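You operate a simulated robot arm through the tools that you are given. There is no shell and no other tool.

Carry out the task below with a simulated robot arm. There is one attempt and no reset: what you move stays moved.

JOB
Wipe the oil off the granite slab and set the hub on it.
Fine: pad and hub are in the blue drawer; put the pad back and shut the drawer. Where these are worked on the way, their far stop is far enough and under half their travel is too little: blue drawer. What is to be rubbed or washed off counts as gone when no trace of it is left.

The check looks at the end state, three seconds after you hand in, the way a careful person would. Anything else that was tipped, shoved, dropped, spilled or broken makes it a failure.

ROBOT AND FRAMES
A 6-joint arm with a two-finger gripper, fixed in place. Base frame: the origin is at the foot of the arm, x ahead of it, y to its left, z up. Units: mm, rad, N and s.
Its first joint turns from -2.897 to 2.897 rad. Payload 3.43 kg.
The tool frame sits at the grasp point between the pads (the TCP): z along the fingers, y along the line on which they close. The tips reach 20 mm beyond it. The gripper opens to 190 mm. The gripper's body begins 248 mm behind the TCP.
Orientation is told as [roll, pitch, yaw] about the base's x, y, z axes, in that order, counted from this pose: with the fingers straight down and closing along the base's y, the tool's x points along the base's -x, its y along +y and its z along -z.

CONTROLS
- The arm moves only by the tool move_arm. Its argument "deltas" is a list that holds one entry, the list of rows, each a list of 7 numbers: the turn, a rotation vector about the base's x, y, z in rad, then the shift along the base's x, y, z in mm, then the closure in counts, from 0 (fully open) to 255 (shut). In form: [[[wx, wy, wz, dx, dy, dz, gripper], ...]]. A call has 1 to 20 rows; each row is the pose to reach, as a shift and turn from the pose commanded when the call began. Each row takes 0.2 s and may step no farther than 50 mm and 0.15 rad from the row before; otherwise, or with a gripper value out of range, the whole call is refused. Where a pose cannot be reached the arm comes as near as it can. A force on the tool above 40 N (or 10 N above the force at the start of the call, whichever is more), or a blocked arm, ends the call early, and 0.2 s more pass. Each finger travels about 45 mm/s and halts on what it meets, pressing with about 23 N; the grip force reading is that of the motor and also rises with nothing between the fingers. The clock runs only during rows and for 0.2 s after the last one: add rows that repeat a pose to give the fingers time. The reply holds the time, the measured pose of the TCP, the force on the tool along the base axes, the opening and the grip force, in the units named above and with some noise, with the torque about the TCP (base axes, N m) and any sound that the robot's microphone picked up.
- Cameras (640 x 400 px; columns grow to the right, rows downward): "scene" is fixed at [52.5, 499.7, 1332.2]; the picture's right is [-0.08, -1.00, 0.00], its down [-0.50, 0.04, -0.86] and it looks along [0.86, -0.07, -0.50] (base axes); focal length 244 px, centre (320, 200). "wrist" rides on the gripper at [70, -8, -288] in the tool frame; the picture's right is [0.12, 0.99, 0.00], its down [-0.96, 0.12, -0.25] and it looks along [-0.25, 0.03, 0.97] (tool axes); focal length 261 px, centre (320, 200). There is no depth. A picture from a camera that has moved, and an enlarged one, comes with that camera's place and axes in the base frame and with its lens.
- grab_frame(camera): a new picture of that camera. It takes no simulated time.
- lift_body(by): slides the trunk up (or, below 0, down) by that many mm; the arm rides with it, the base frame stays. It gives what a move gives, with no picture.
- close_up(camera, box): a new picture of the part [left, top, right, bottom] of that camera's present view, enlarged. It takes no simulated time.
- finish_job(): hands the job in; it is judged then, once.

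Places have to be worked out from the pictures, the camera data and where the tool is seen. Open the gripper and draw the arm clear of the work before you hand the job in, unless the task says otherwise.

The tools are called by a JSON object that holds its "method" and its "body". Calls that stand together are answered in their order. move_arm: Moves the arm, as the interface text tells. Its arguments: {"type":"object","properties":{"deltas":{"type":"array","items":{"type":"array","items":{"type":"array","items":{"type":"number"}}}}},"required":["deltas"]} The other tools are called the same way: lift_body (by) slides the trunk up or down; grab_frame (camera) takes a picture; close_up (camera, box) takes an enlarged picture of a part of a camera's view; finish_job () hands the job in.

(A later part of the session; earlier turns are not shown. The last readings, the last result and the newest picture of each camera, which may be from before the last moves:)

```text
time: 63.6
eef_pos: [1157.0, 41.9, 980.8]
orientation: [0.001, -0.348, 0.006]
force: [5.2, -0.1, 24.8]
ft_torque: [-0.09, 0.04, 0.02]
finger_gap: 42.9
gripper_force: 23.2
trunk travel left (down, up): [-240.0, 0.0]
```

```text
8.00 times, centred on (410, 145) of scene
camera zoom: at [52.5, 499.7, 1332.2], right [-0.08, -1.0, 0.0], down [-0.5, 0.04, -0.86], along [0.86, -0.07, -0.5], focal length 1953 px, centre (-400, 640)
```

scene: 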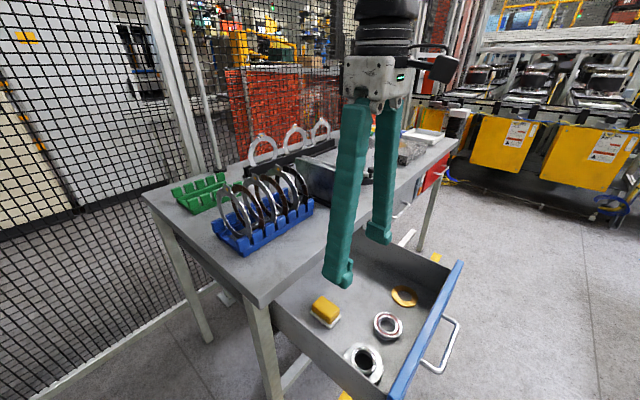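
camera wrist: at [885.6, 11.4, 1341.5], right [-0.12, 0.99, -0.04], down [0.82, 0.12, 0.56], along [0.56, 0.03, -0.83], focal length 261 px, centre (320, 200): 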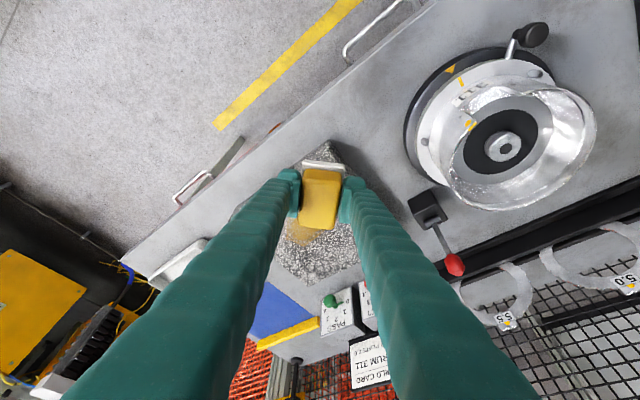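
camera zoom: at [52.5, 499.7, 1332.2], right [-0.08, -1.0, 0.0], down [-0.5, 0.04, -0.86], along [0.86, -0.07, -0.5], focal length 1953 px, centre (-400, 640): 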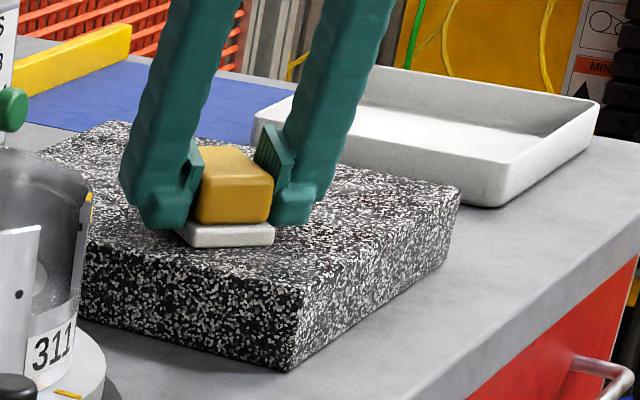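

The right remnant is mostly gone; the left one near (1240,-20) remains. Sliding over to y≈-14 and stroking outwards, then back at y≈-28.

{"method": "move_arm", "body": {"deltas": [[[0, 0, 0, 2, -12, 0, 255], [0, 0, 0, 4, -24, 0, 255], [0, 0, 0, 6, -36, 0, 255], [0, 0, 0, 8, -48, 0, 255], [0, 0, 0, 16, -56, 0, 255], [0, 0, 0, 28, -56, 0, 255], [0, 0, 0, 40, -56, 0, 255], [0, 0, 0, 52, -56, 0, 255], [0, 0, 0, 64, -56, 0, 255], [0, 0, 0, 76, -56, 0, 255], [0, 0, 0, 88, -56, 0, 255], [0, 0, 0, 96, -60, 0, 255], [0, 0, 0, 96, -70, 0, 255], [0, 0, 0, 86, -72, 0, 255], [0, 0, 0, 74, -72, 0, 255], [0, 0, 0, 62, -72, 0, 255], [0, 0, 0, 50, -72, 0, 255], [0, 0, 0, 38, -72, 0, 255], [0, 0, 0, 26, -72, 0, 255], [0, 0, 0, 14, -72, 0, 255]]]}}

{"method": "close_up", "body": {"camera": "wrist", "box": [230, 120, 410, 300]}}

{"method": "close_up", "body": {"camera": "scene", "box": [370, 120, 450, 170]}}

```text
time: 67.8
eef_pos: [1171.8, -28.7, 981.8]
orientation: [0.001, -0.347, 0.005]
force: [1.8, -0.8, 24.8]
ft_torque: [-0.07, 0.0, 0.0]
finger_gap: 43.1
gripper_force: 23.2
trunk travel left (down, up): [-240.0, 0.0]
```

```text
2.22 times, centred on (320, 210) of wrist
camera zoom: at [1007.1, -37.9, 1226.3], right [-0.12, 0.99, -0.04], down [0.82, 0.12, 0.56], along [0.56, 0.03, -0.83], focal length 579 px, centre (320, 178)
```

zoom: 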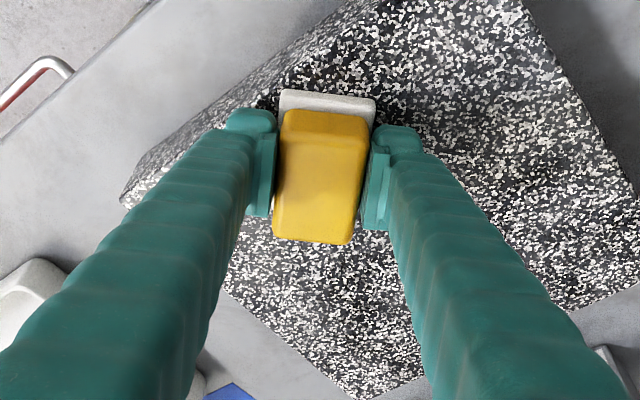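

```text
8.00 times, centred on (410, 145) of scene
camera zoom: at [52.5, 499.7, 1332.2], right [-0.08, -1.0, 0.0], down [-0.5, 0.04, -0.86], along [0.86, -0.07, -0.5], focal length 1953 px, centre (-400, 640)
```

zoom: 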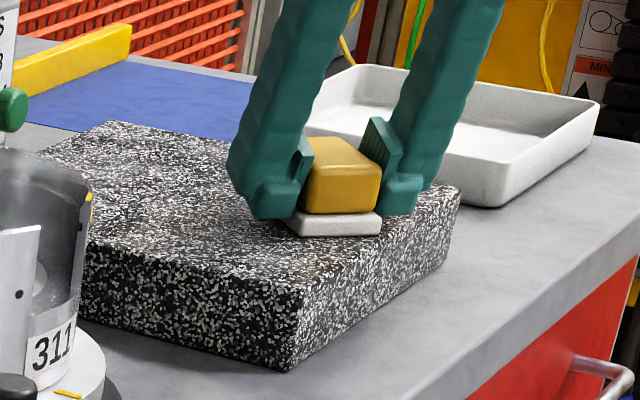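

It looks clean so far. I'll lift the pad and pull back a bit to inspect the whole surface.

{"method": "move_arm", "body": {"deltas": [[[0, 0, 0, 0, 0, 20, 255], [0, 0, 0, 0, 0, 60, 255], [0, 0, 0, -30, 0, 100, 255], [0, 0, 0, -70, 0, 120, 255], [0, 0, 0, -110, 0, 120, 255], [0, 0, 0, -150, 0, 120, 255]]]}}

{"method": "close_up", "body": {"camera": "wrist", "box": [220, 120, 420, 300]}}

{"method": "close_up", "body": {"camera": "scene", "box": [370, 120, 450, 170]}}

```text
time: 69.2
eef_pos: [1023.0, -30.4, 1099.0]
orientation: [0.005, -0.348, 0.004]
force: [0.6, -0.9, -1.6]
ft_torque: [0.0, 0.1, 0.02]
finger_gap: 43.0
gripper_force: 23.1
trunk travel left (down, up): [-240.0, 0.0]
```

```text
2.22 times, centred on (320, 210) of wrist
camera zoom: at [859.3, -38.5, 1344.8], right [-0.12, 0.99, -0.04], down [0.82, 0.12, 0.56], along [0.56, 0.03, -0.83], focal length 579 px, centre (320, 178)
```

zoom: 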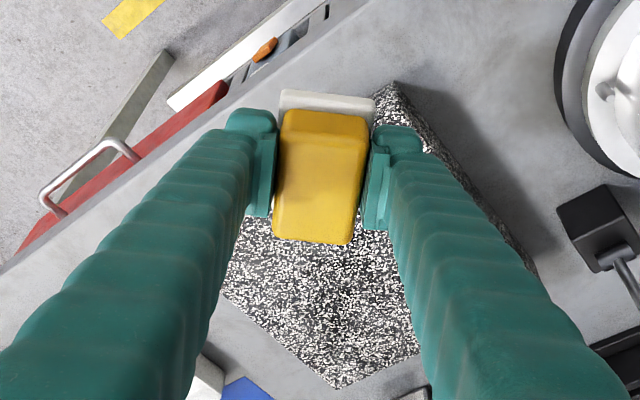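

```text
8.00 times, centred on (410, 145) of scene
camera zoom: at [52.5, 499.7, 1332.2], right [-0.08, -1.0, 0.0], down [-0.5, 0.04, -0.86], along [0.86, -0.07, -0.5], focal length 1953 px, centre (-400, 640)
```

zoom: 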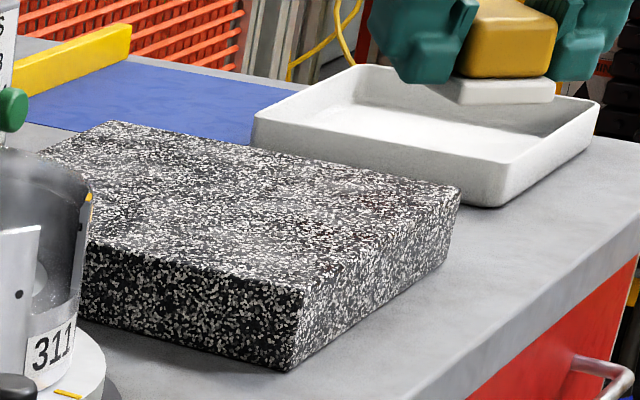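

The slab looks clean; I'll zoom in strongly over the former oil region to be sure no trace remains.

{"method": "close_up", "body": {"camera": "scene", "box": [380, 132, 420, 157]}}

{"method": "close_up", "body": {"camera": "wrist", "box": [280, 200, 360, 300]}}

{"method": "close_up", "body": {"camera": "scene", "box": [400, 132, 440, 157]}}

```text
16.00 times, centred on (400, 144) of scene
camera zoom: at [52.5, 499.7, 1332.2], right [-0.08, -1.0, 0.0], down [-0.5, 0.04, -0.86], along [0.86, -0.07, -0.5], focal length 3905 px, centre (-960, 1088)
```

zoom: 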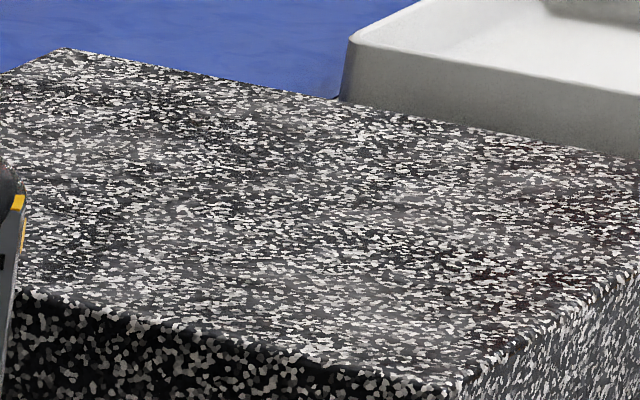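

```text
4.00 times, centred on (320, 250) of wrist
camera zoom: at [859.3, -38.5, 1344.8], right [-0.12, 0.99, -0.04], down [0.82, 0.12, 0.56], along [0.56, 0.03, -0.83], focal length 1043 px, centre (320, 0)
```

zoom: 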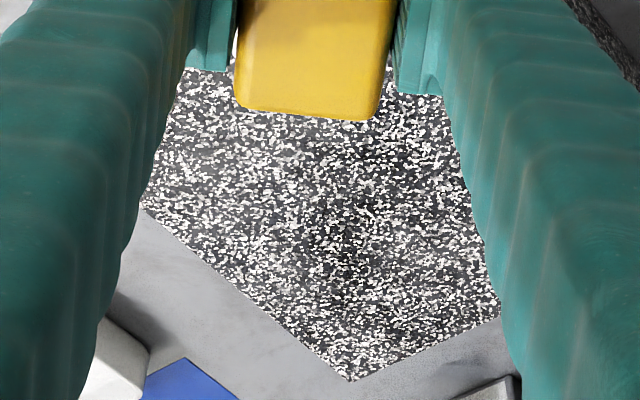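

```text
16.00 times, centred on (420, 144) of scene
camera zoom: at [52.5, 499.7, 1332.2], right [-0.08, -1.0, 0.0], down [-0.5, 0.04, -0.86], along [0.86, -0.07, -0.5], focal length 3905 px, centre (-1280, 1088)
```

zoom: 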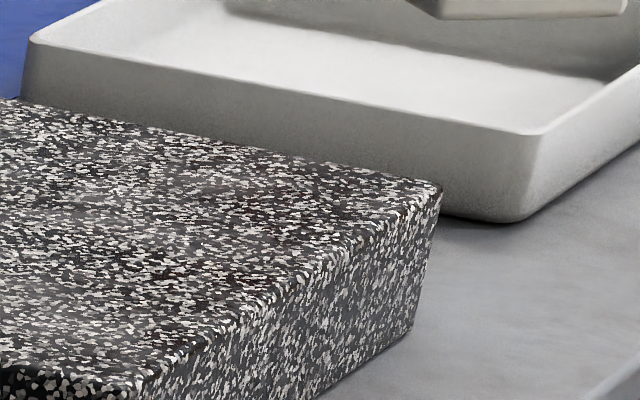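

No yellow trace is visible. To be thorough against faint residue I'll do a second, crosswise set of strokes over the whole former oil area.

{"method": "move_arm", "body": {"deltas": [[[0, 0, 0, 40, 25, 0, 255], [0, 0, 0, 80, 50, 0, 255], [0, 0, 0, 120, 75, 0, 255], [0, 0, 0, 150, 85, -35, 255], [0, 0, 0, 150, 85, -75, 255], [0, 0, 0, 150, 85, -105, 255], [0, 0, 0, 150, 85, -115, 255], [0, 0, 0, 150, 85, -120, 255], [0, 0, 0, 150, 73, -120, 255], [0, 0, 0, 150, 61, -120, 255], [0, 0, 0, 150, 49, -120, 255], [0, 0, 0, 150, 37, -120, 255], [0, 0, 0, 150, 25, -120, 255], [0, 0, 0, 150, 13, -120, 255], [0, 0, 0, 150, 1, -120, 255], [0, 0, 0, 150, -11, -120, 255], [0, 0, 0, 162, -11, -120, 255], [0, 0, 0, 174, -11, -120, 255], [0, 0, 0, 186, -11, -120, 255], [0, 0, 0, 198, -11, -120, 255]]]}}

```text
time: 73.4
eef_pos: [1218.8, -41.6, 981.8]
orientation: [0.002, -0.349, 0.004]
force: [-6.9, 0.5, 15.1]
ft_torque: [-0.02, 0.16, -0.01]
finger_gap: 43.1
gripper_force: 23.2
trunk travel left (down, up): [-240.0, 0.0]
```

Contact is steady at ~15 N. Continuing crosswise strokes at x≈1220 and x≈1252.

{"method": "move_arm", "body": {"deltas": [[[0, 0, 0, 0, 12, 0, 255], [0, 0, 0, 0, 24, 0, 255], [0, 0, 0, 0, 36, 0, 255], [0, 0, 0, 0, 48, 0, 255], [0, 0, 0, 0, 60, 0, 255], [0, 0, 0, 0, 72, 0, 255], [0, 0, 0, 0, 84, 0, 255], [0, 0, 0, 0, 96, 0, 255], [0, 0, 0, 10, 96, 0, 255], [0, 0, 0, 20, 96, 0, 255], [0, 0, 0, 30, 96, 0, 255], [0, 0, 0, 32, 84, 0, 255], [0, 0, 0, 32, 72, 0, 255], [0, 0, 0, 32, 60, 0, 255], [0, 0, 0, 32, 48, 0, 255], [0, 0, 0, 32, 36, 0, 255], [0, 0, 0, 32, 24, 0, 255], [0, 0, 0, 32, 12, 0, 255], [0, 0, 0, 32, 0, 0, 255]]]}}

{"method": "close_up", "body": {"camera": "wrist", "box": [230, 60, 410, 200]}}

{"method": "close_up", "body": {"camera": "scene", "box": [370, 120, 450, 170]}}

```text
time: 77.4
eef_pos: [1251.7, -41.6, 981.1]
orientation: [0.001, -0.351, 0.005]
force: [0.3, 4.4, 19.7]
ft_torque: [0.04, 0.22, -0.05]
finger_gap: 42.9
gripper_force: 23.1
trunk travel left (down, up): [-240.0, 0.0]
```

```text
2.86 times, centred on (320, 130) of wrist
camera zoom: at [1087.4, -50.3, 1226.4], right [-0.12, 0.99, -0.04], down [0.82, 0.12, 0.56], along [0.56, 0.03, -0.83], focal length 745 px, centre (320, 400)
```

zoom: 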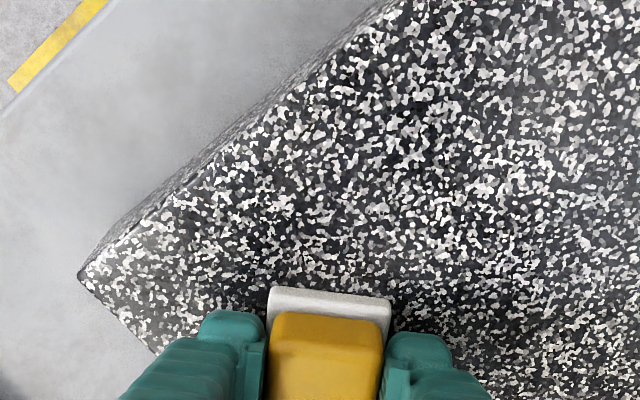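

```text
8.00 times, centred on (410, 145) of scene
camera zoom: at [52.5, 499.7, 1332.2], right [-0.08, -1.0, 0.0], down [-0.5, 0.04, -0.86], along [0.86, -0.07, -0.5], focal length 1953 px, centre (-400, 640)
```

zoom: 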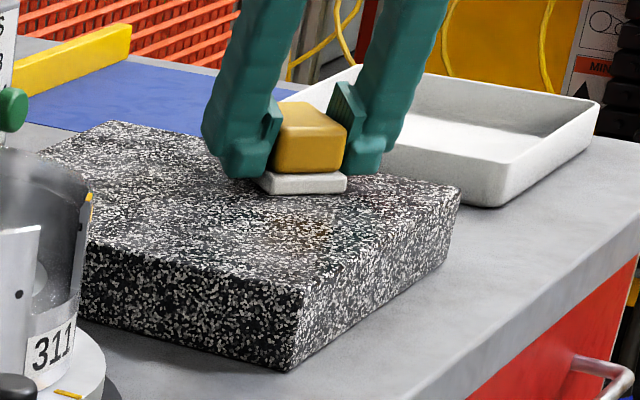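

The slab is clean – only faint reflections of pad and fingers. Lifting off and retreating to return the pad.

{"method": "move_arm", "body": {"deltas": [[[0, 0, 0, 0, 0, 20, 255], [0, 0, 0, 0, 0, 60, 255], [0, 0, 0, -10, 5, 100, 255], [0, 0, 0, -40, 10, 120, 255], [0, 0, 0, -80, 15, 120, 255], [0, 0, 0, -125, 20, 120, 255], [0, 0, 0, -170, 25, 120, 255], [0, 0, 0, -215, 30, 120, 255], [0, 0, 0, -260, 35, 120, 255], [0, 0, 0, -305, 40, 120, 255], [0, 0, 0, -350, 45, 120, 255], [0, 0, 0, -395, 50, 120, 255], [0, 0, 0, -440, 55, 120, 255], [0, 0, 0, -485, 60, 120, 255], [0, 0, 0, -530, 60, 120, 255], [0, 0, 0, -575, 60, 120, 255], [0, 0, 0, -615, 60, 120, 255], [0, 0, 0, -652, 60, 120, 255]]]}}

{"method": "lift_body", "body": {"by": -65}}

{"method": "close_up", "body": {"camera": "scene", "box": [370, 120, 450, 170]}}

{"method": "close_up", "body": {"camera": "wrist", "box": [250, 130, 390, 250]}}

```text
time: 81.2
eef_pos: [598.3, 19.8, 1099.6]
orientation: [0.004, -0.347, 0.006]
force: [0.9, 0.5, -1.5]
ft_torque: [-0.03, 0.18, 0.02]
finger_gap: 42.8
gripper_force: 23.2
trunk travel left (down, up): [-240.0, 0.0]
```

```text
time: 82.2
eef_pos: [597.2, 18.6, 1034.9]
orientation: [0.002, -0.35, 0.004]
force: [0.9, -0.5, -0.4]
ft_torque: [0.02, 0.02, -0.03]
finger_gap: 42.6
gripper_force: 23.2
trunk travel left (down, up): [-175.0, 65.0]
```

```text
8.00 times, centred on (410, 145) of scene
camera zoom: at [52.5, 499.7, 1332.2], right [-0.08, -1.0, 0.0], down [-0.5, 0.04, -0.86], along [0.86, -0.07, -0.5], focal length 1953 px, centre (-400, 640)
```

zoom: 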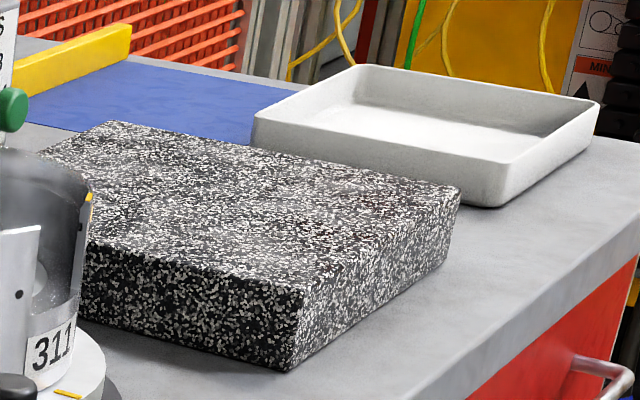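

```text
3.33 times, centred on (320, 190) of wrist
camera zoom: at [433.5, 9.5, 1280.7], right [-0.12, 0.99, -0.04], down [0.82, 0.12, 0.56], along [0.56, 0.03, -0.83], focal length 869 px, centre (320, 233)
```

zoom: 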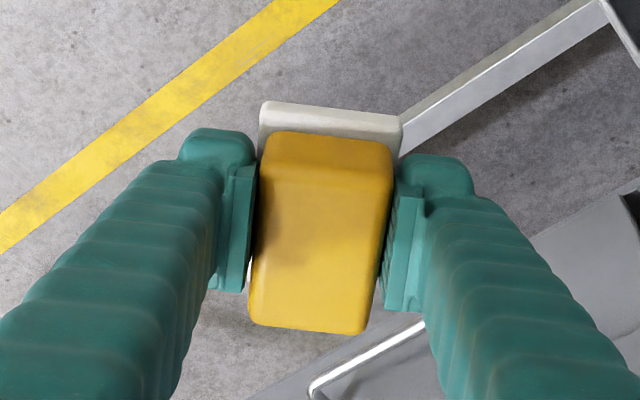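

Slab confirmed clean, pad still held. Swinging back to above the open drawer with the reverse motion.

{"method": "move_arm", "body": {"deltas": [[[0, 0, 0.0735, -2.3, 35.6, 0, 255], [0, 0, 0.147, -6.8, 71.9, 0, 255], [0, 0, 0.2205, -13.4, 106.9, 0, 255], [0, 0, 0.294, -22, 141.5, 0, 255], [0, 0, 0.3675, -33, 176.4, 0, 255], [0, 0, 0.441, -45.7, 209.7, 0, 255], [0, 0, 0.5145, -60.3, 242.1, 0, 255], [0, 0, 0.588, -77.4, 274.6, -5, 255], [0, 0, 0.6615, -95.8, 305, -10, 255], [0, 0, 0.735, -116, 334.3, -15, 255], [0, 0, 0.8085, -138.6, 363.1, -19, 255], [0, 0, 0.882, -165, 388.5, -19, 255]]]}}

{"method": "grab_frame", "body": {"camera": "wrist"}}

{"method": "grab_frame", "body": {"camera": "scene"}}

```text
time: 84.8
eef_pos: [432.9, 407.3, 1017.2]
orientation: [0.002, -0.349, 0.886]
force: [0.2, -0.1, -0.5]
ft_torque: [0.06, 0.05, 0.02]
finger_gap: 43.2
gripper_force: 23.6
trunk travel left (down, up): [-175.0, 65.0]
```

```text
taken
camera wrist: at [335.9, 275.0, 1262.3], right [-0.84, 0.54, -0.04], down [0.43, 0.71, 0.56], along [0.33, 0.46, -0.83], focal length 261 px, centre (320, 200)
```

wrist: 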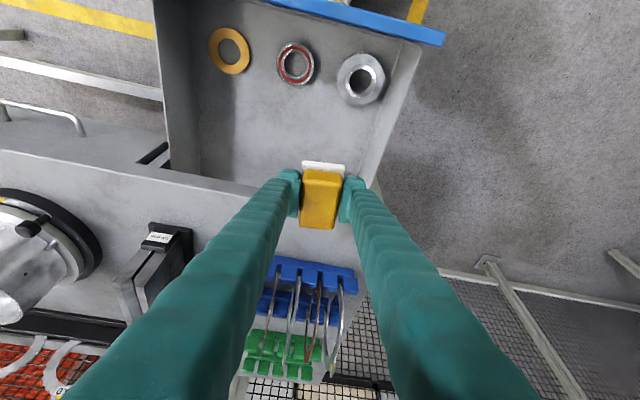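

```text
taken
```

scene: 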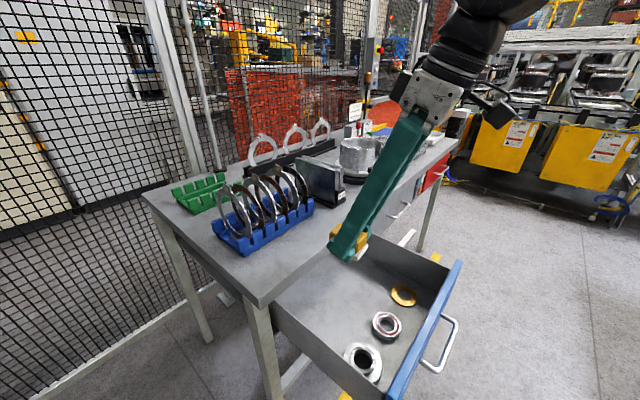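

Directly above the drawer again. Lowering the pad back into the drawer near its original place.

{"method": "move_arm", "body": {"deltas": [[[0, 0, 0, 0, 0, -40, 255], [0, 0, 0, 0, 0, -80, 255], [0, 0, 0, 0, 0, -120, 255], [0, 0, 0, 0, 0, -160, 255], [0, 0, 0, 10, 10, -180, 255], [0, 0, 0, 25, 26, -200, 255], [0, 0, 0, 35, 36, -220, 255], [0, 0, 0, 35, 36, -240, 255], [0, 0, 0, 35, 36, -258, 255], [0, 0, 0, 35, 36, -268, 255], [0, 0, 0, 35, 36, -273, 255], [0, 0, 0, 35, 36, -276, 255]]]}}

{"method": "close_up", "body": {"camera": "scene", "box": [290, 250, 390, 350]}}

```text
time: 87.4
eef_pos: [467.8, 443.2, 740.1]
orientation: [0.002, -0.35, 0.887]
force: [-0.1, -0.5, -1.3]
ft_torque: [0.01, -0.03, 0.0]
finger_gap: 42.8
gripper_force: 23.0
trunk travel left (down, up): [-175.0, 65.0]
```

```text
4.00 times, centred on (340, 300) of scene
camera zoom: at [52.5, 499.7, 1332.2], right [-0.08, -1.0, 0.0], down [-0.5, 0.04, -0.86], along [0.86, -0.07, -0.5], focal length 976 px, centre (240, -200)
```

zoom: 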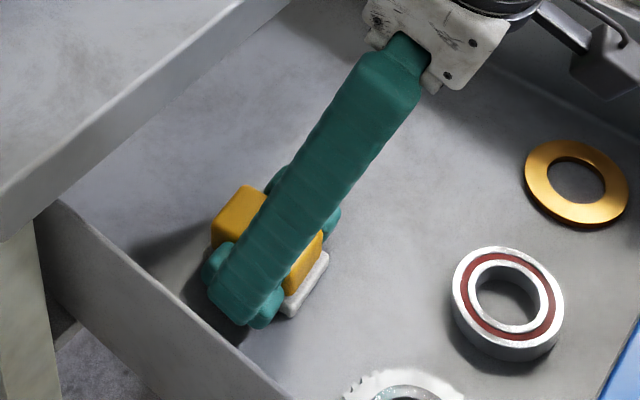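

The pad is 2–3 mm above the floor. Lowering until light contact.

{"method": "move_arm", "body": {"deltas": [[[0, 0, 0, 0, 0, -1, 255], [0, 0, 0, 0, 0, -2, 255], [0, 0, 0, 0, 0, -3, 255], [0, 0, 0, 0, 0, -4, 255]]]}}

```text
time: 88.4
eef_pos: [468.5, 444.2, 737.1]
orientation: [0.002, -0.352, 0.885]
force: [-0.2, 1.5, 22.7]
ft_torque: [-0.47, 0.4, 0.01]
finger_gap: 42.7
gripper_force: 23.1
trunk travel left (down, up): [-175.0, 65.0]
```

The pad rests on the floor. Relieving 1 mm, opening the fingers, then backing out along the tool axis.

{"method": "move_arm", "body": {"deltas": [[[0, 0, 0, 0, 0, 1.5, 255], [0, 0, 0, 0, 0, 1.5, 215], [0, 0, 0, 0, 0, 1.5, 180], [0, 0, 0, 0, 0, 1.5, 165], [0, 0, 0, 0, 0, 1.5, 165], [0, 0, 0, -4, -5, 20, 165], [0, 0, 0, -9, -11, 40, 165], [0, 0, 0, -18, -22, 80, 165], [0, 0, 0, -28, -34, 120, 165], [0, 0, 0, -37, -45, 160, 165]]]}}

{"method": "grab_frame", "body": {"camera": "wrist"}}

{"method": "close_up", "body": {"camera": "scene", "box": [270, 220, 450, 390]}}

```text
time: 90.6
eef_pos: [433.0, 398.7, 895.2]
orientation: [0.003, -0.348, 0.888]
force: [-0.1, 0.3, -0.5]
ft_torque: [-0.11, 0.08, 0.03]
finger_gap: 67.1
gripper_force: 0.0
trunk travel left (down, up): [-175.0, 65.0]
```

```text
taken
camera wrist: at [336.9, 266.8, 1141.9], right [-0.84, 0.54, -0.04], down [0.43, 0.71, 0.56], along [0.33, 0.45, -0.83], focal length 261 px, centre (320, 200)
```

wrist: 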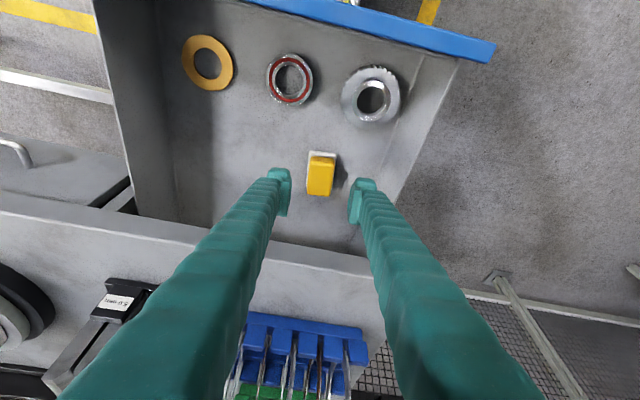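

```text
2.35 times, centred on (360, 305) of scene
camera zoom: at [52.5, 499.7, 1332.2], right [-0.08, -1.0, 0.0], down [-0.5, 0.04, -0.86], along [0.86, -0.07, -0.5], focal length 574 px, centre (226, -47)
```

zoom: 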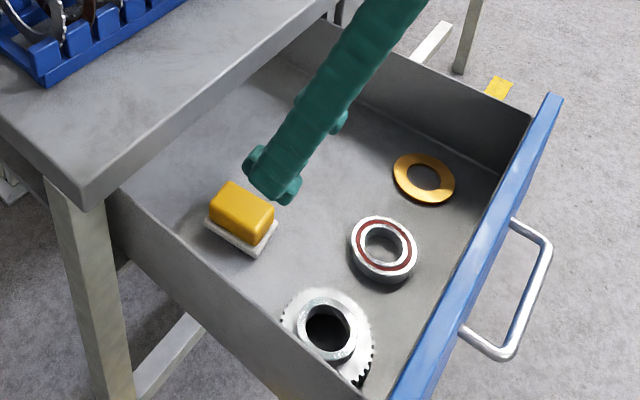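

The pad is back flat in the drawer. The hub sits close to the left drawer wall, so I'll grip its boss with fingers closing along the drawer's pull direction and the tool leaning away from that wall: rotating the tool +1.47 rad while moving above the hub.

{"method": "move_arm", "body": {"deltas": [[[0, 0, 0.1472, -7, -4, 20, 142], [0, 0, 0.2944, -14, -8, 30, 142], [0, 0, 0.4416, -21, -13, 30, 142], [0, 0, 0.5888, -28, -17, 30, 142], [0, 0, 0.736, -35, -21, 30, 142], [0, 0, 0.8832, -42, -26, 30, 142], [0, 0, 1.0304, -50, -30, 30, 142], [0, 0, 1.1776, -57, -34, 30, 142], [0, 0, 1.3248, -64, -39, 30, 142], [0, 0, 1.472, -70.8, -42.9, 30, 142], [0, 0, 1.472, -70.8, -42.9, 30, 142]]]}}

{"method": "grab_frame", "body": {"camera": "wrist"}}

{"method": "grab_frame", "body": {"camera": "scene"}}

```text
time: 93.0
eef_pos: [361.3, 355.6, 925.6]
orientation: [0.003, -0.35, 2.363]
force: [-0.2, -0.5, -0.6]
ft_torque: [-0.02, 0.0, -0.02]
finger_gap: 84.0
gripper_force: 0.0
trunk travel left (down, up): [-175.0, 65.0]
```

```text
taken
camera wrist: at [483.8, 247.1, 1171.5], right [-0.62, -0.78, -0.04], down [-0.66, 0.5, 0.56], along [-0.42, 0.37, -0.83], focal length 261 px, centre (320, 200)
```

wrist: 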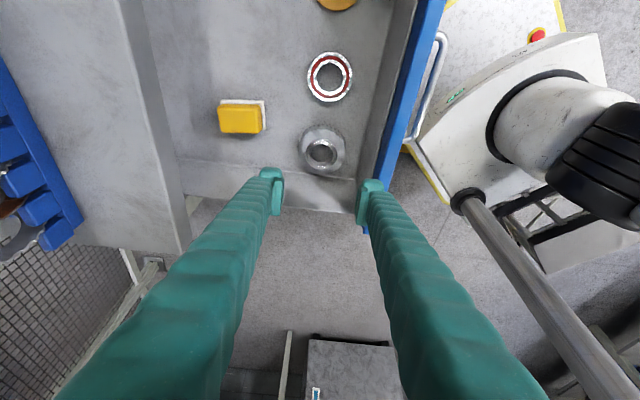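

```text
taken
```

scene: 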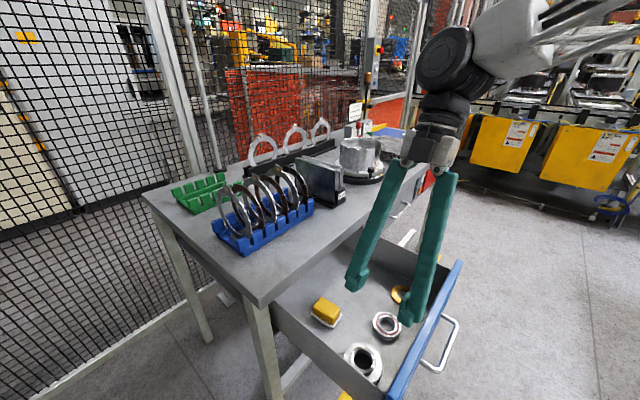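

The hub is visible ahead between the fingers' approach axis. Zooming in to locate its boss and flange.

{"method": "close_up", "body": {"camera": "wrist", "box": [270, 100, 380, 200]}}

{"method": "close_up", "body": {"camera": "scene", "box": [330, 320, 410, 390]}}

```text
4.00 times, centred on (325, 150) of wrist
camera zoom: at [483.8, 247.1, 1171.5], right [-0.62, -0.78, -0.04], down [-0.66, 0.5, 0.56], along [-0.42, 0.37, -0.83], focal length 1043 px, centre (300, 400)
```

zoom: 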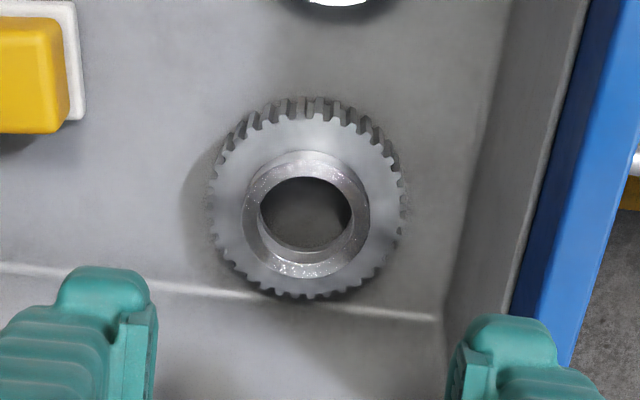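

```text
5.71 times, centred on (370, 355) of scene
camera zoom: at [52.5, 499.7, 1332.2], right [-0.08, -1.0, 0.0], down [-0.5, 0.04, -0.86], along [0.86, -0.07, -0.5], focal length 1395 px, centre (34, -686)
```

zoom: 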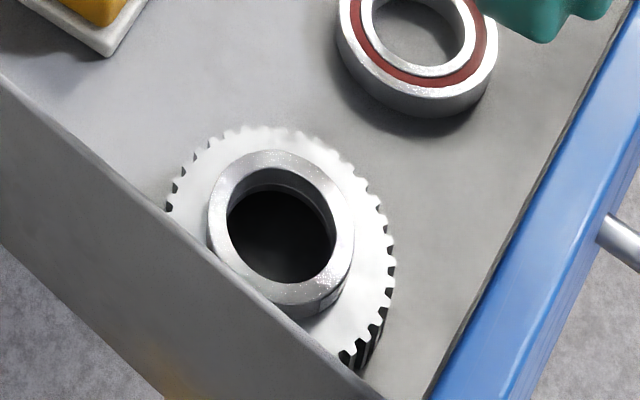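

The gear-like flange looks thick and the boss fairly short. I'll zoom further to judge the heights.

{"method": "close_up", "body": {"camera": "scene", "box": [352, 338, 388, 386]}}

{"method": "close_up", "body": {"camera": "wrist", "box": [295, 118, 350, 180]}}

```text
8.33 times, centred on (370, 362) of scene
camera zoom: at [52.5, 499.7, 1332.2], right [-0.08, -1.0, 0.0], down [-0.5, 0.04, -0.86], along [0.86, -0.07, -0.5], focal length 2034 px, centre (-97, -1150)
```

zoom: 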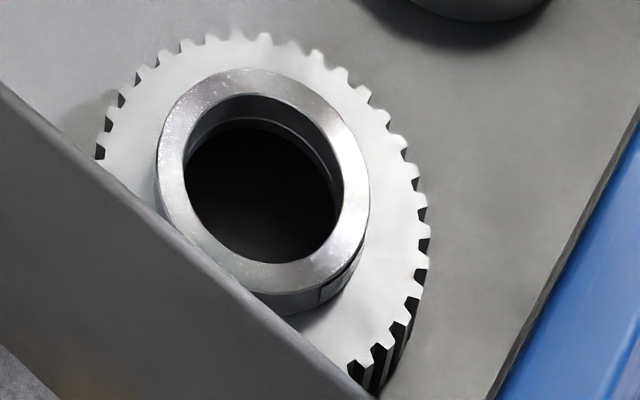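

```text
6.45 times, centred on (322, 149) of wrist
camera zoom: at [483.8, 247.1, 1171.5], right [-0.62, -0.78, -0.04], down [-0.66, 0.5, 0.56], along [-0.42, 0.37, -0.83], focal length 1682 px, centre (304, 529)
```

zoom: 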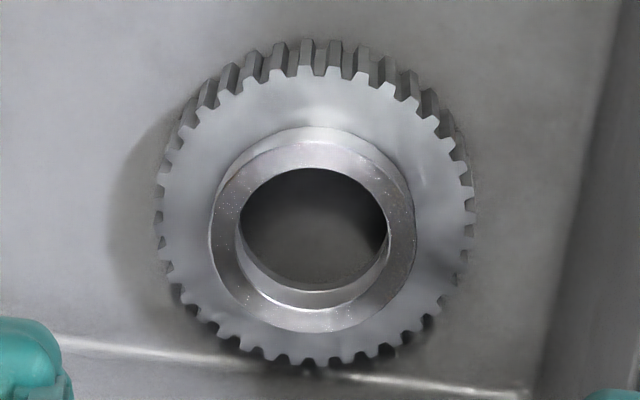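

The hub is a ~24 mm thick, ~89 mm gear with a short ~14 mm boss, so I'll grip it across the gear's rim. Moving above it with slightly less tilt and the fingers opened to ~106 mm.

{"method": "move_arm", "body": {"deltas": [[[-0.028, -0.0285, 0, -8, 8, -30, 113], [-0.0562, -0.057, 0, -16, 17, -60, 113], [-0.0562, -0.057, 0, -21.8, 23.5, -95, 113], [-0.0562, -0.057, 0, -21.8, 23.5, -125, 113], [-0.0562, -0.057, 0, -21.8, 23.5, -125, 113]]]}}

{"method": "close_up", "body": {"camera": "wrist", "box": [230, 110, 410, 260]}}

{"method": "close_up", "body": {"camera": "scene", "box": [320, 280, 440, 400]}}

```text
time: 93.7
eef_pos: [345.7, 375.6, 861.3]
orientation: [-0.007, -0.268, 2.358]
force: [3.5, -0.8, 31.8]
ft_torque: [-2.25, 1.5, 0.32]
finger_gap: 108.3
gripper_force: 2.3
trunk travel left (down, up): [-175.0, 65.0]
stopped in row 3: the force on the tool passed its limit at 126 N (the readings are from after the stop); the commanded pose is now the measured one
```

```text
2.67 times, centred on (320, 185) of wrist
camera zoom: at [453.9, 279.9, 1119.2], right [-0.62, -0.78, -0.04], down [-0.69, 0.52, 0.49], along [-0.37, 0.33, -0.87], focal length 695 px, centre (320, 240)
```

zoom: 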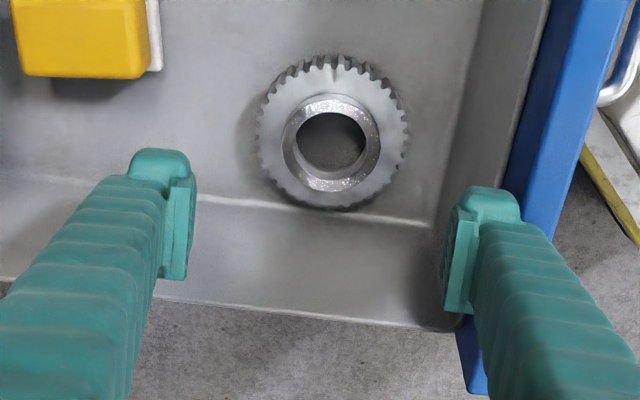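

```text
3.33 times, centred on (380, 340) of scene
camera zoom: at [52.5, 499.7, 1332.2], right [-0.08, -1.0, 0.0], down [-0.5, 0.04, -0.86], along [0.86, -0.07, -0.5], focal length 814 px, centre (120, -267)
```

zoom: 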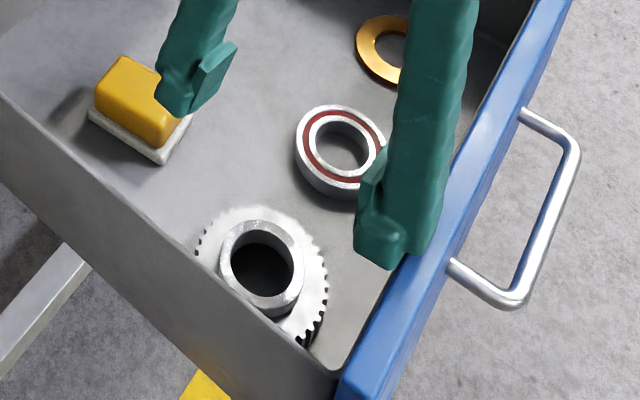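

The finger touched the top of the drawer's front panel (stopped at the limit) – the hub is closer to the front than estimated. I'll lift, straighten the tool to vertical and narrow the fingers; the plan is to lift the hub by its boss, set it down more centrally in the drawer, and then regrip it by the rim with the needed tilt.

{"method": "move_arm", "body": {"deltas": [[[0, 0, 0, 0, 0, 20, 113], [0, 0, 0, 0, 0, 50, 153], [-0.063, -0.0634, 0, -3, 2, 60, 153], [-0.1258, -0.1269, 0, -6, 4, 60, 153], [-0.1887, -0.1903, 0, -9.2, 6.4, 50, 153], [-0.1887, -0.1903, 0, -9.2, 6.4, 40, 153], [-0.1887, -0.1903, 0, -9.2, 6.4, 40, 153]]]}}

{"method": "grab_frame", "body": {"camera": "wrist"}}

{"method": "close_up", "body": {"camera": "wrist", "box": [230, 110, 410, 260]}}

{"method": "close_up", "body": {"camera": "scene", "box": [280, 240, 480, 400]}}

```text
time: 95.3
eef_pos: [335.7, 382.0, 898.8]
orientation: [-0.006, 0.0, 2.359]
force: [0.8, -0.6, 1.0]
ft_torque: [-0.04, 0.01, -0.01]
finger_gap: 76.2
gripper_force: 0.0
trunk travel left (down, up): [-175.0, 65.0]
```

```text
taken
camera wrist: at [391.1, 339.0, 1185.8], right [-0.61, -0.79, 0.0], down [-0.77, 0.59, 0.25], along [-0.19, 0.15, -0.97], focal length 261 px, centre (320, 200)
```

wrist: 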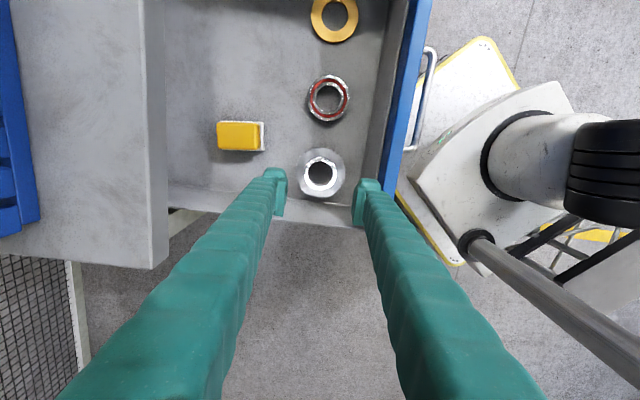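

```text
2.67 times, centred on (320, 185) of wrist
camera zoom: at [391.1, 339.0, 1185.8], right [-0.61, -0.79, 0.0], down [-0.77, 0.59, 0.25], along [-0.19, 0.15, -0.97], focal length 695 px, centre (320, 240)
```

zoom: 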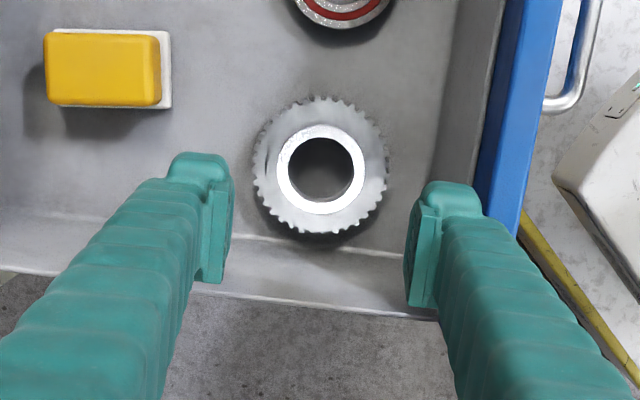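

```text
2.50 times, centred on (380, 320) of scene
camera zoom: at [52.5, 499.7, 1332.2], right [-0.08, -1.0, 0.0], down [-0.5, 0.04, -0.86], along [0.86, -0.07, -0.5], focal length 610 px, centre (170, -100)
```

zoom: 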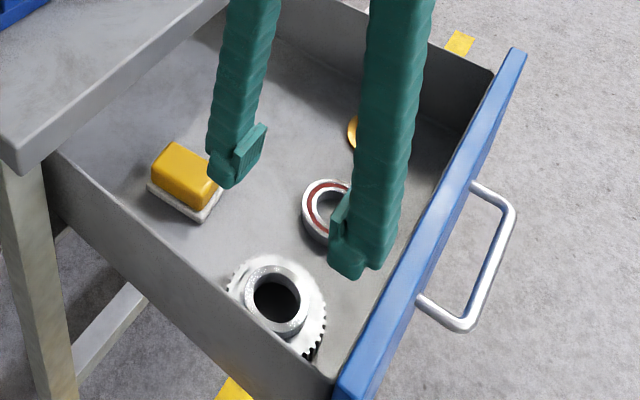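

The tool axis is right over the hub's boss. Descending with the fingers at ±38 mm to about 10 mm above the expected gear face.

{"method": "move_arm", "body": {"deltas": [[[0, 0, 0, 0, 0, -35, 153], [0, 0, 0, 0, 0, -70, 153], [0, 0, 0, 0, 0, -105, 153], [0, 0, 0, 0, 0, -130, 153], [0, 0, 0, 0, 0, -143, 153], [0, 0, 0, 0, 0, -143, 153]]]}}

{"method": "close_up", "body": {"camera": "wrist", "box": [230, 110, 410, 260]}}

{"method": "close_up", "body": {"camera": "scene", "box": [320, 300, 420, 400]}}

```text
time: 96.7
eef_pos: [336.8, 380.4, 757.4]
orientation: [-0.005, -0.001, 2.361]
force: [-0.5, -0.2, -0.4]
ft_torque: [0.0, 0.0, 0.03]
finger_gap: 75.9
gripper_force: 0.0
trunk travel left (down, up): [-175.0, 65.0]
```

```text
2.67 times, centred on (320, 185) of wrist
camera zoom: at [391.9, 337.5, 1044.8], right [-0.61, -0.79, 0.0], down [-0.77, 0.59, 0.25], along [-0.19, 0.16, -0.97], focal length 695 px, centre (320, 240)
```

zoom: 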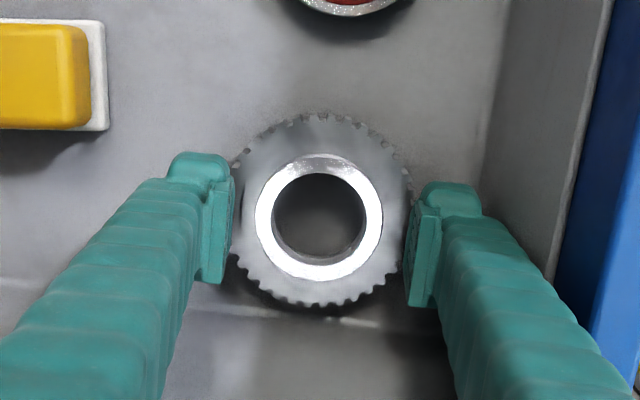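

```text
4.00 times, centred on (370, 350) of scene
camera zoom: at [52.5, 499.7, 1332.2], right [-0.08, -1.0, 0.0], down [-0.5, 0.04, -0.86], along [0.86, -0.07, -0.5], focal length 976 px, centre (120, -400)
```

zoom: 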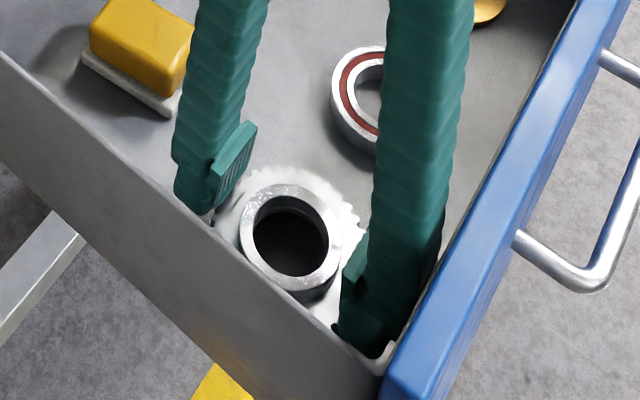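

Well centred. Lowering in small steps towards the gear face.

{"method": "move_arm", "body": {"deltas": [[[0, 0, 0, 0, 0, -2, 153], [0, 0, 0, 0, 0, -4, 153], [0, 0, 0, 0, 0, -6, 153], [0, 0, 0, 0, 0, -8, 153], [0, 0, 0, 0, 0, -10, 153]]]}}

{"method": "close_up", "body": {"camera": "scene", "box": [340, 320, 400, 380]}}

```text
time: 97.9
eef_pos: [336.7, 380.8, 746.1]
orientation: [-0.004, 0.001, 2.361]
force: [-0.3, -0.3, 5.2]
ft_torque: [-0.15, 0.13, 0.04]
finger_gap: 76.3
gripper_force: 0.4
trunk travel left (down, up): [-175.0, 65.0]
```

```text
6.67 times, centred on (370, 350) of scene
camera zoom: at [52.5, 499.7, 1332.2], right [-0.08, -1.0, 0.0], down [-0.5, 0.04, -0.86], along [0.86, -0.07, -0.5], focal length 1627 px, centre (-13, -800)
```

zoom: 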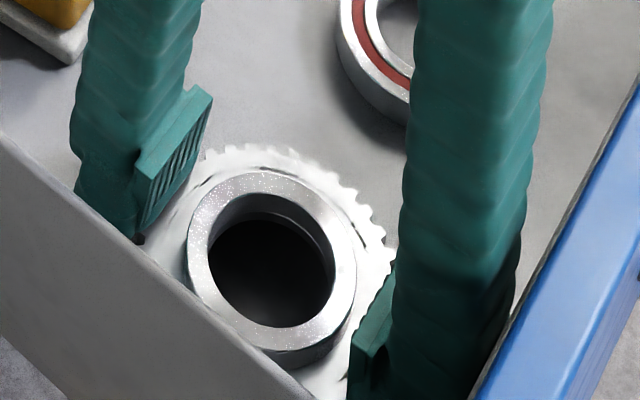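

Tips just touch the gear face (5 N at z≈746). Raising 1.5 mm and closing on the boss.

{"method": "move_arm", "body": {"deltas": [[[0, 0, 0, 0, 0, 1.5, 153], [0, 0, 0, 0, 0, 1.5, 180], [0, 0, 0, 0, 0, 1.5, 220], [0, 0, 0, 0, 0, 1.5, 255], [0, 0, 0, 0, 0, 1.5, 255], [0, 0, 0, 0, 0, 1.5, 255]]]}}

{"method": "close_up", "body": {"camera": "wrist", "box": [230, 110, 410, 260]}}

```text
time: 98.8
eef_pos: [340.2, 385.5, 755.6]
orientation: [-0.019, 0.0, 2.362]
force: [1.2, -3.8, 99.3]
ft_torque: [-0.46, -0.08, 0.29]
finger_gap: 42.9
gripper_force: 21.4
trunk travel left (down, up): [-175.0, 65.0]
stopped in row 4: the force on the tool passed its limit at 47 N (the readings are from after the stop); the commanded pose is now the measured one
```

```text
2.67 times, centred on (320, 185) of wrist
camera zoom: at [392.2, 338.4, 1042.9], right [-0.61, -0.79, -0.02], down [-0.77, 0.59, 0.25], along [-0.18, 0.17, -0.97], focal length 695 px, centre (320, 240)
```

zoom: 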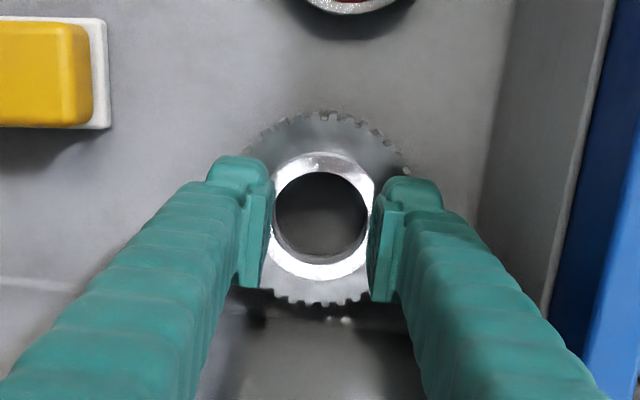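

Closing pushed the tips downward onto the part (the fingers swing in an arc) and they rode up over the boss. I'll lift off right away and open.

{"method": "move_arm", "body": {"deltas": [[[0, 0, 0, 0, 0, 8, 200], [0, 0, 0, 0, 0, 20, 170], [0, 0, 0, 0, 0, 40, 153], [0, 0, 0, 0, 0, 60, 153]]]}}

{"method": "grab_frame", "body": {"camera": "wrist"}}

{"method": "close_up", "body": {"camera": "wrist", "box": [230, 110, 410, 260]}}

{"method": "close_up", "body": {"camera": "scene", "box": [300, 280, 420, 400]}}

```text
time: 99.8
eef_pos: [336.9, 381.9, 808.0]
orientation: [-0.007, 0.0, 2.362]
force: [0.2, 0.9, 0.9]
ft_torque: [-0.04, 0.03, 0.0]
finger_gap: 75.9
gripper_force: 0.0
trunk travel left (down, up): [-175.0, 65.0]
```

```text
taken
camera wrist: at [392.3, 339.0, 1094.7], right [-0.61, -0.79, -0.01], down [-0.77, 0.59, 0.25], along [-0.19, 0.16, -0.97], focal length 261 px, centre (320, 200)
```

wrist: 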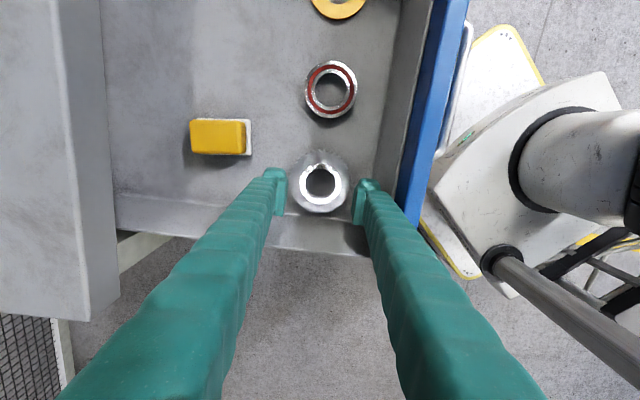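

```text
2.67 times, centred on (320, 185) of wrist
camera zoom: at [392.3, 339.0, 1094.7], right [-0.61, -0.79, -0.01], down [-0.77, 0.59, 0.25], along [-0.19, 0.16, -0.97], focal length 695 px, centre (320, 240)
```

zoom: 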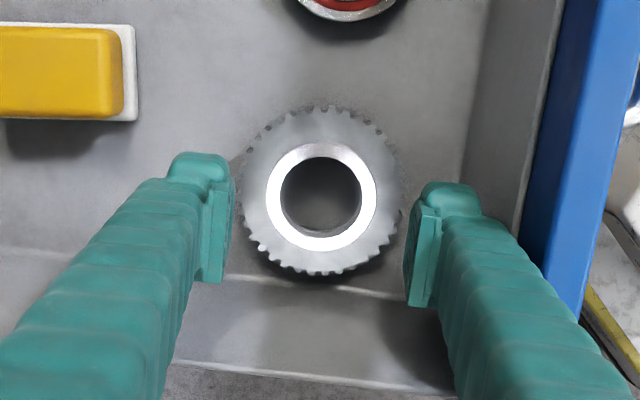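

```text
3.33 times, centred on (360, 340) of scene
camera zoom: at [52.5, 499.7, 1332.2], right [-0.08, -1.0, 0.0], down [-0.5, 0.04, -0.86], along [0.86, -0.07, -0.5], focal length 814 px, centre (187, -267)
```

zoom: 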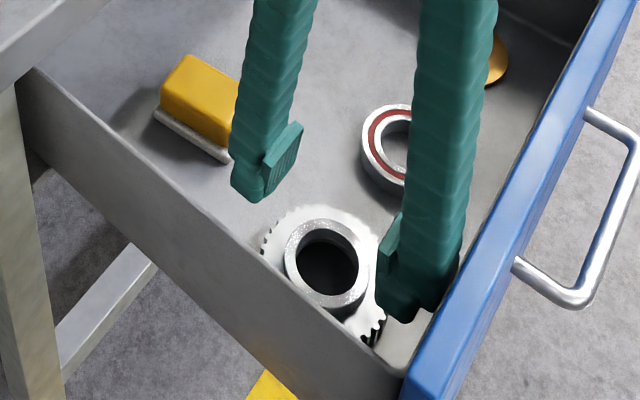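

The hub is undisturbed. I'll cage the boss with a narrower opening (66 mm) and simply slide the hub ~25 mm away from the drawer front, so that the fingers fit around its rim. Descending to just above the gear face.

{"method": "move_arm", "body": {"deltas": [[[0, 0, 0, 0, 0, 0, 166], [0, 0, 0, 0, 0, -20, 166], [0, 0, 0, 0, 0, -40, 166], [0, 0, 0, 0, 0, -52, 166], [0, 0, 0, 0, 0, -57, 166], [0, 0, 0, 0, 0, -59, 166], [0, 0, 0, 0, 0, -59, 166]]]}}

{"method": "close_up", "body": {"camera": "wrist", "box": [230, 110, 410, 260]}}

{"method": "close_up", "body": {"camera": "scene", "box": [340, 320, 400, 380]}}

```text
time: 101.4
eef_pos: [337.4, 383.7, 749.4]
orientation: [-0.011, 0.0, 2.362]
force: [-0.8, 0.4, 0.4]
ft_torque: [-0.04, 0.01, 0.02]
finger_gap: 66.5
gripper_force: 0.0
trunk travel left (down, up): [-175.0, 65.0]
```

```text
2.67 times, centred on (320, 185) of wrist
camera zoom: at [391.7, 338.9, 1037.2], right [-0.61, -0.79, -0.01], down [-0.77, 0.59, 0.25], along [-0.19, 0.16, -0.97], focal length 695 px, centre (320, 240)
```

zoom: 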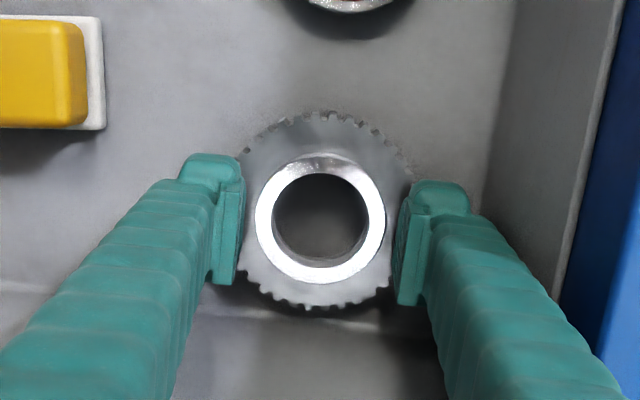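

```text
6.67 times, centred on (370, 350) of scene
camera zoom: at [52.5, 499.7, 1332.2], right [-0.08, -1.0, 0.0], down [-0.5, 0.04, -0.86], along [0.86, -0.07, -0.5], focal length 1627 px, centre (-13, -800)
```

zoom: 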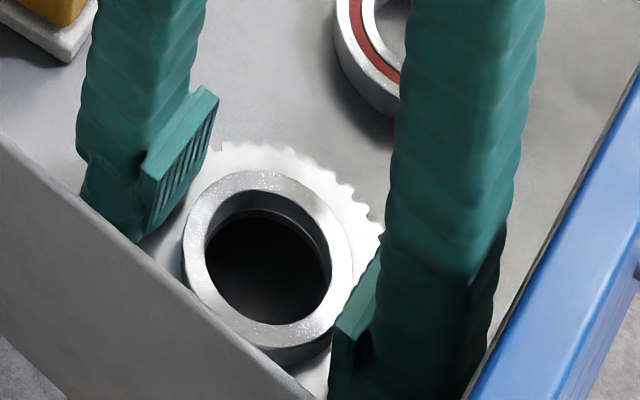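

The fingers straddle the boss just above the gear face. Sliding the hub along +n (towards the table) by about 26 mm.

{"method": "move_arm", "body": {"deltas": [[[0, 0, 0, 3.5, 3.5, 0, 166], [0, 0, 0, 7, 7.1, 0, 166], [0, 0, 0, 10.5, 10.6, 0, 166], [0, 0, 0, 14, 14.2, 0, 166], [0, 0, 0, 17.5, 17.7, 0, 166], [0, 0, 0, 21, 21.3, 0, 166], [0, 0, 0, 21, 21.3, 0, 166]]]}}

{"method": "close_up", "body": {"camera": "wrist", "box": [230, 110, 410, 260]}}

```text
time: 103.0
eef_pos: [358.6, 403.8, 750.3]
orientation: [-0.009, -0.001, 2.361]
force: [0.6, 0.1, 14.5]
ft_torque: [-0.35, 0.34, 0.0]
finger_gap: 66.5
gripper_force: 0.2
trunk travel left (down, up): [-175.0, 65.0]
```

```text
2.67 times, centred on (320, 185) of wrist
camera zoom: at [413.2, 359.2, 1037.9], right [-0.61, -0.79, -0.01], down [-0.77, 0.59, 0.25], along [-0.19, 0.16, -0.97], focal length 695 px, centre (320, 240)
```

zoom: 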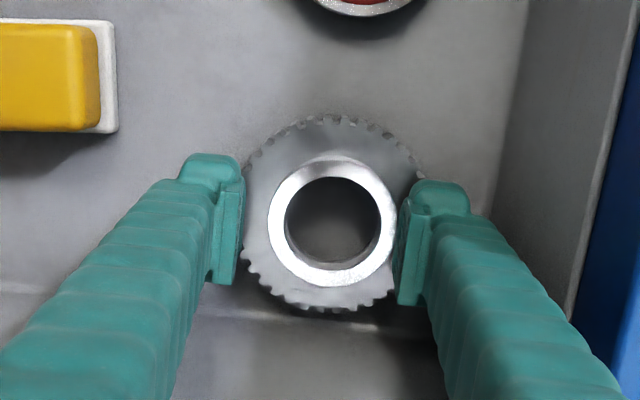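

The whole drawer slid in with the push (~23 mm) rather than the hub sliding on its floor. Checking the state closely before deciding.

{"method": "close_up", "body": {"camera": "scene", "box": [340, 310, 400, 370]}}

{"method": "grab_frame", "body": {"camera": "scene"}}

```text
6.67 times, centred on (370, 340) of scene
camera zoom: at [52.5, 499.7, 1332.2], right [-0.08, -1.0, 0.0], down [-0.5, 0.04, -0.86], along [0.86, -0.07, -0.5], focal length 1627 px, centre (-13, -733)
```

zoom: 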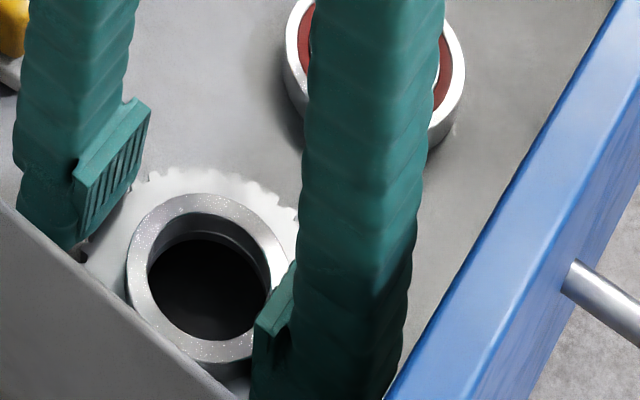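

```text
taken
```

scene: 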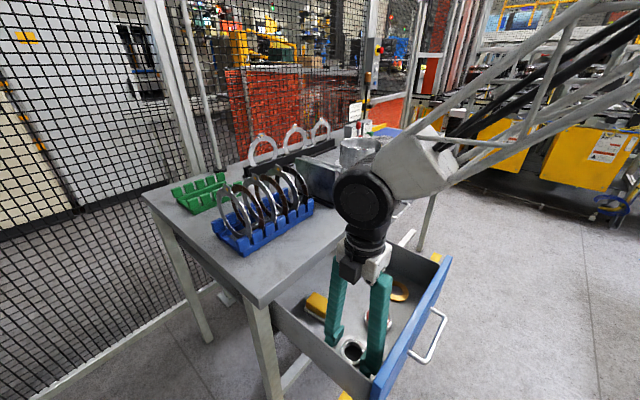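

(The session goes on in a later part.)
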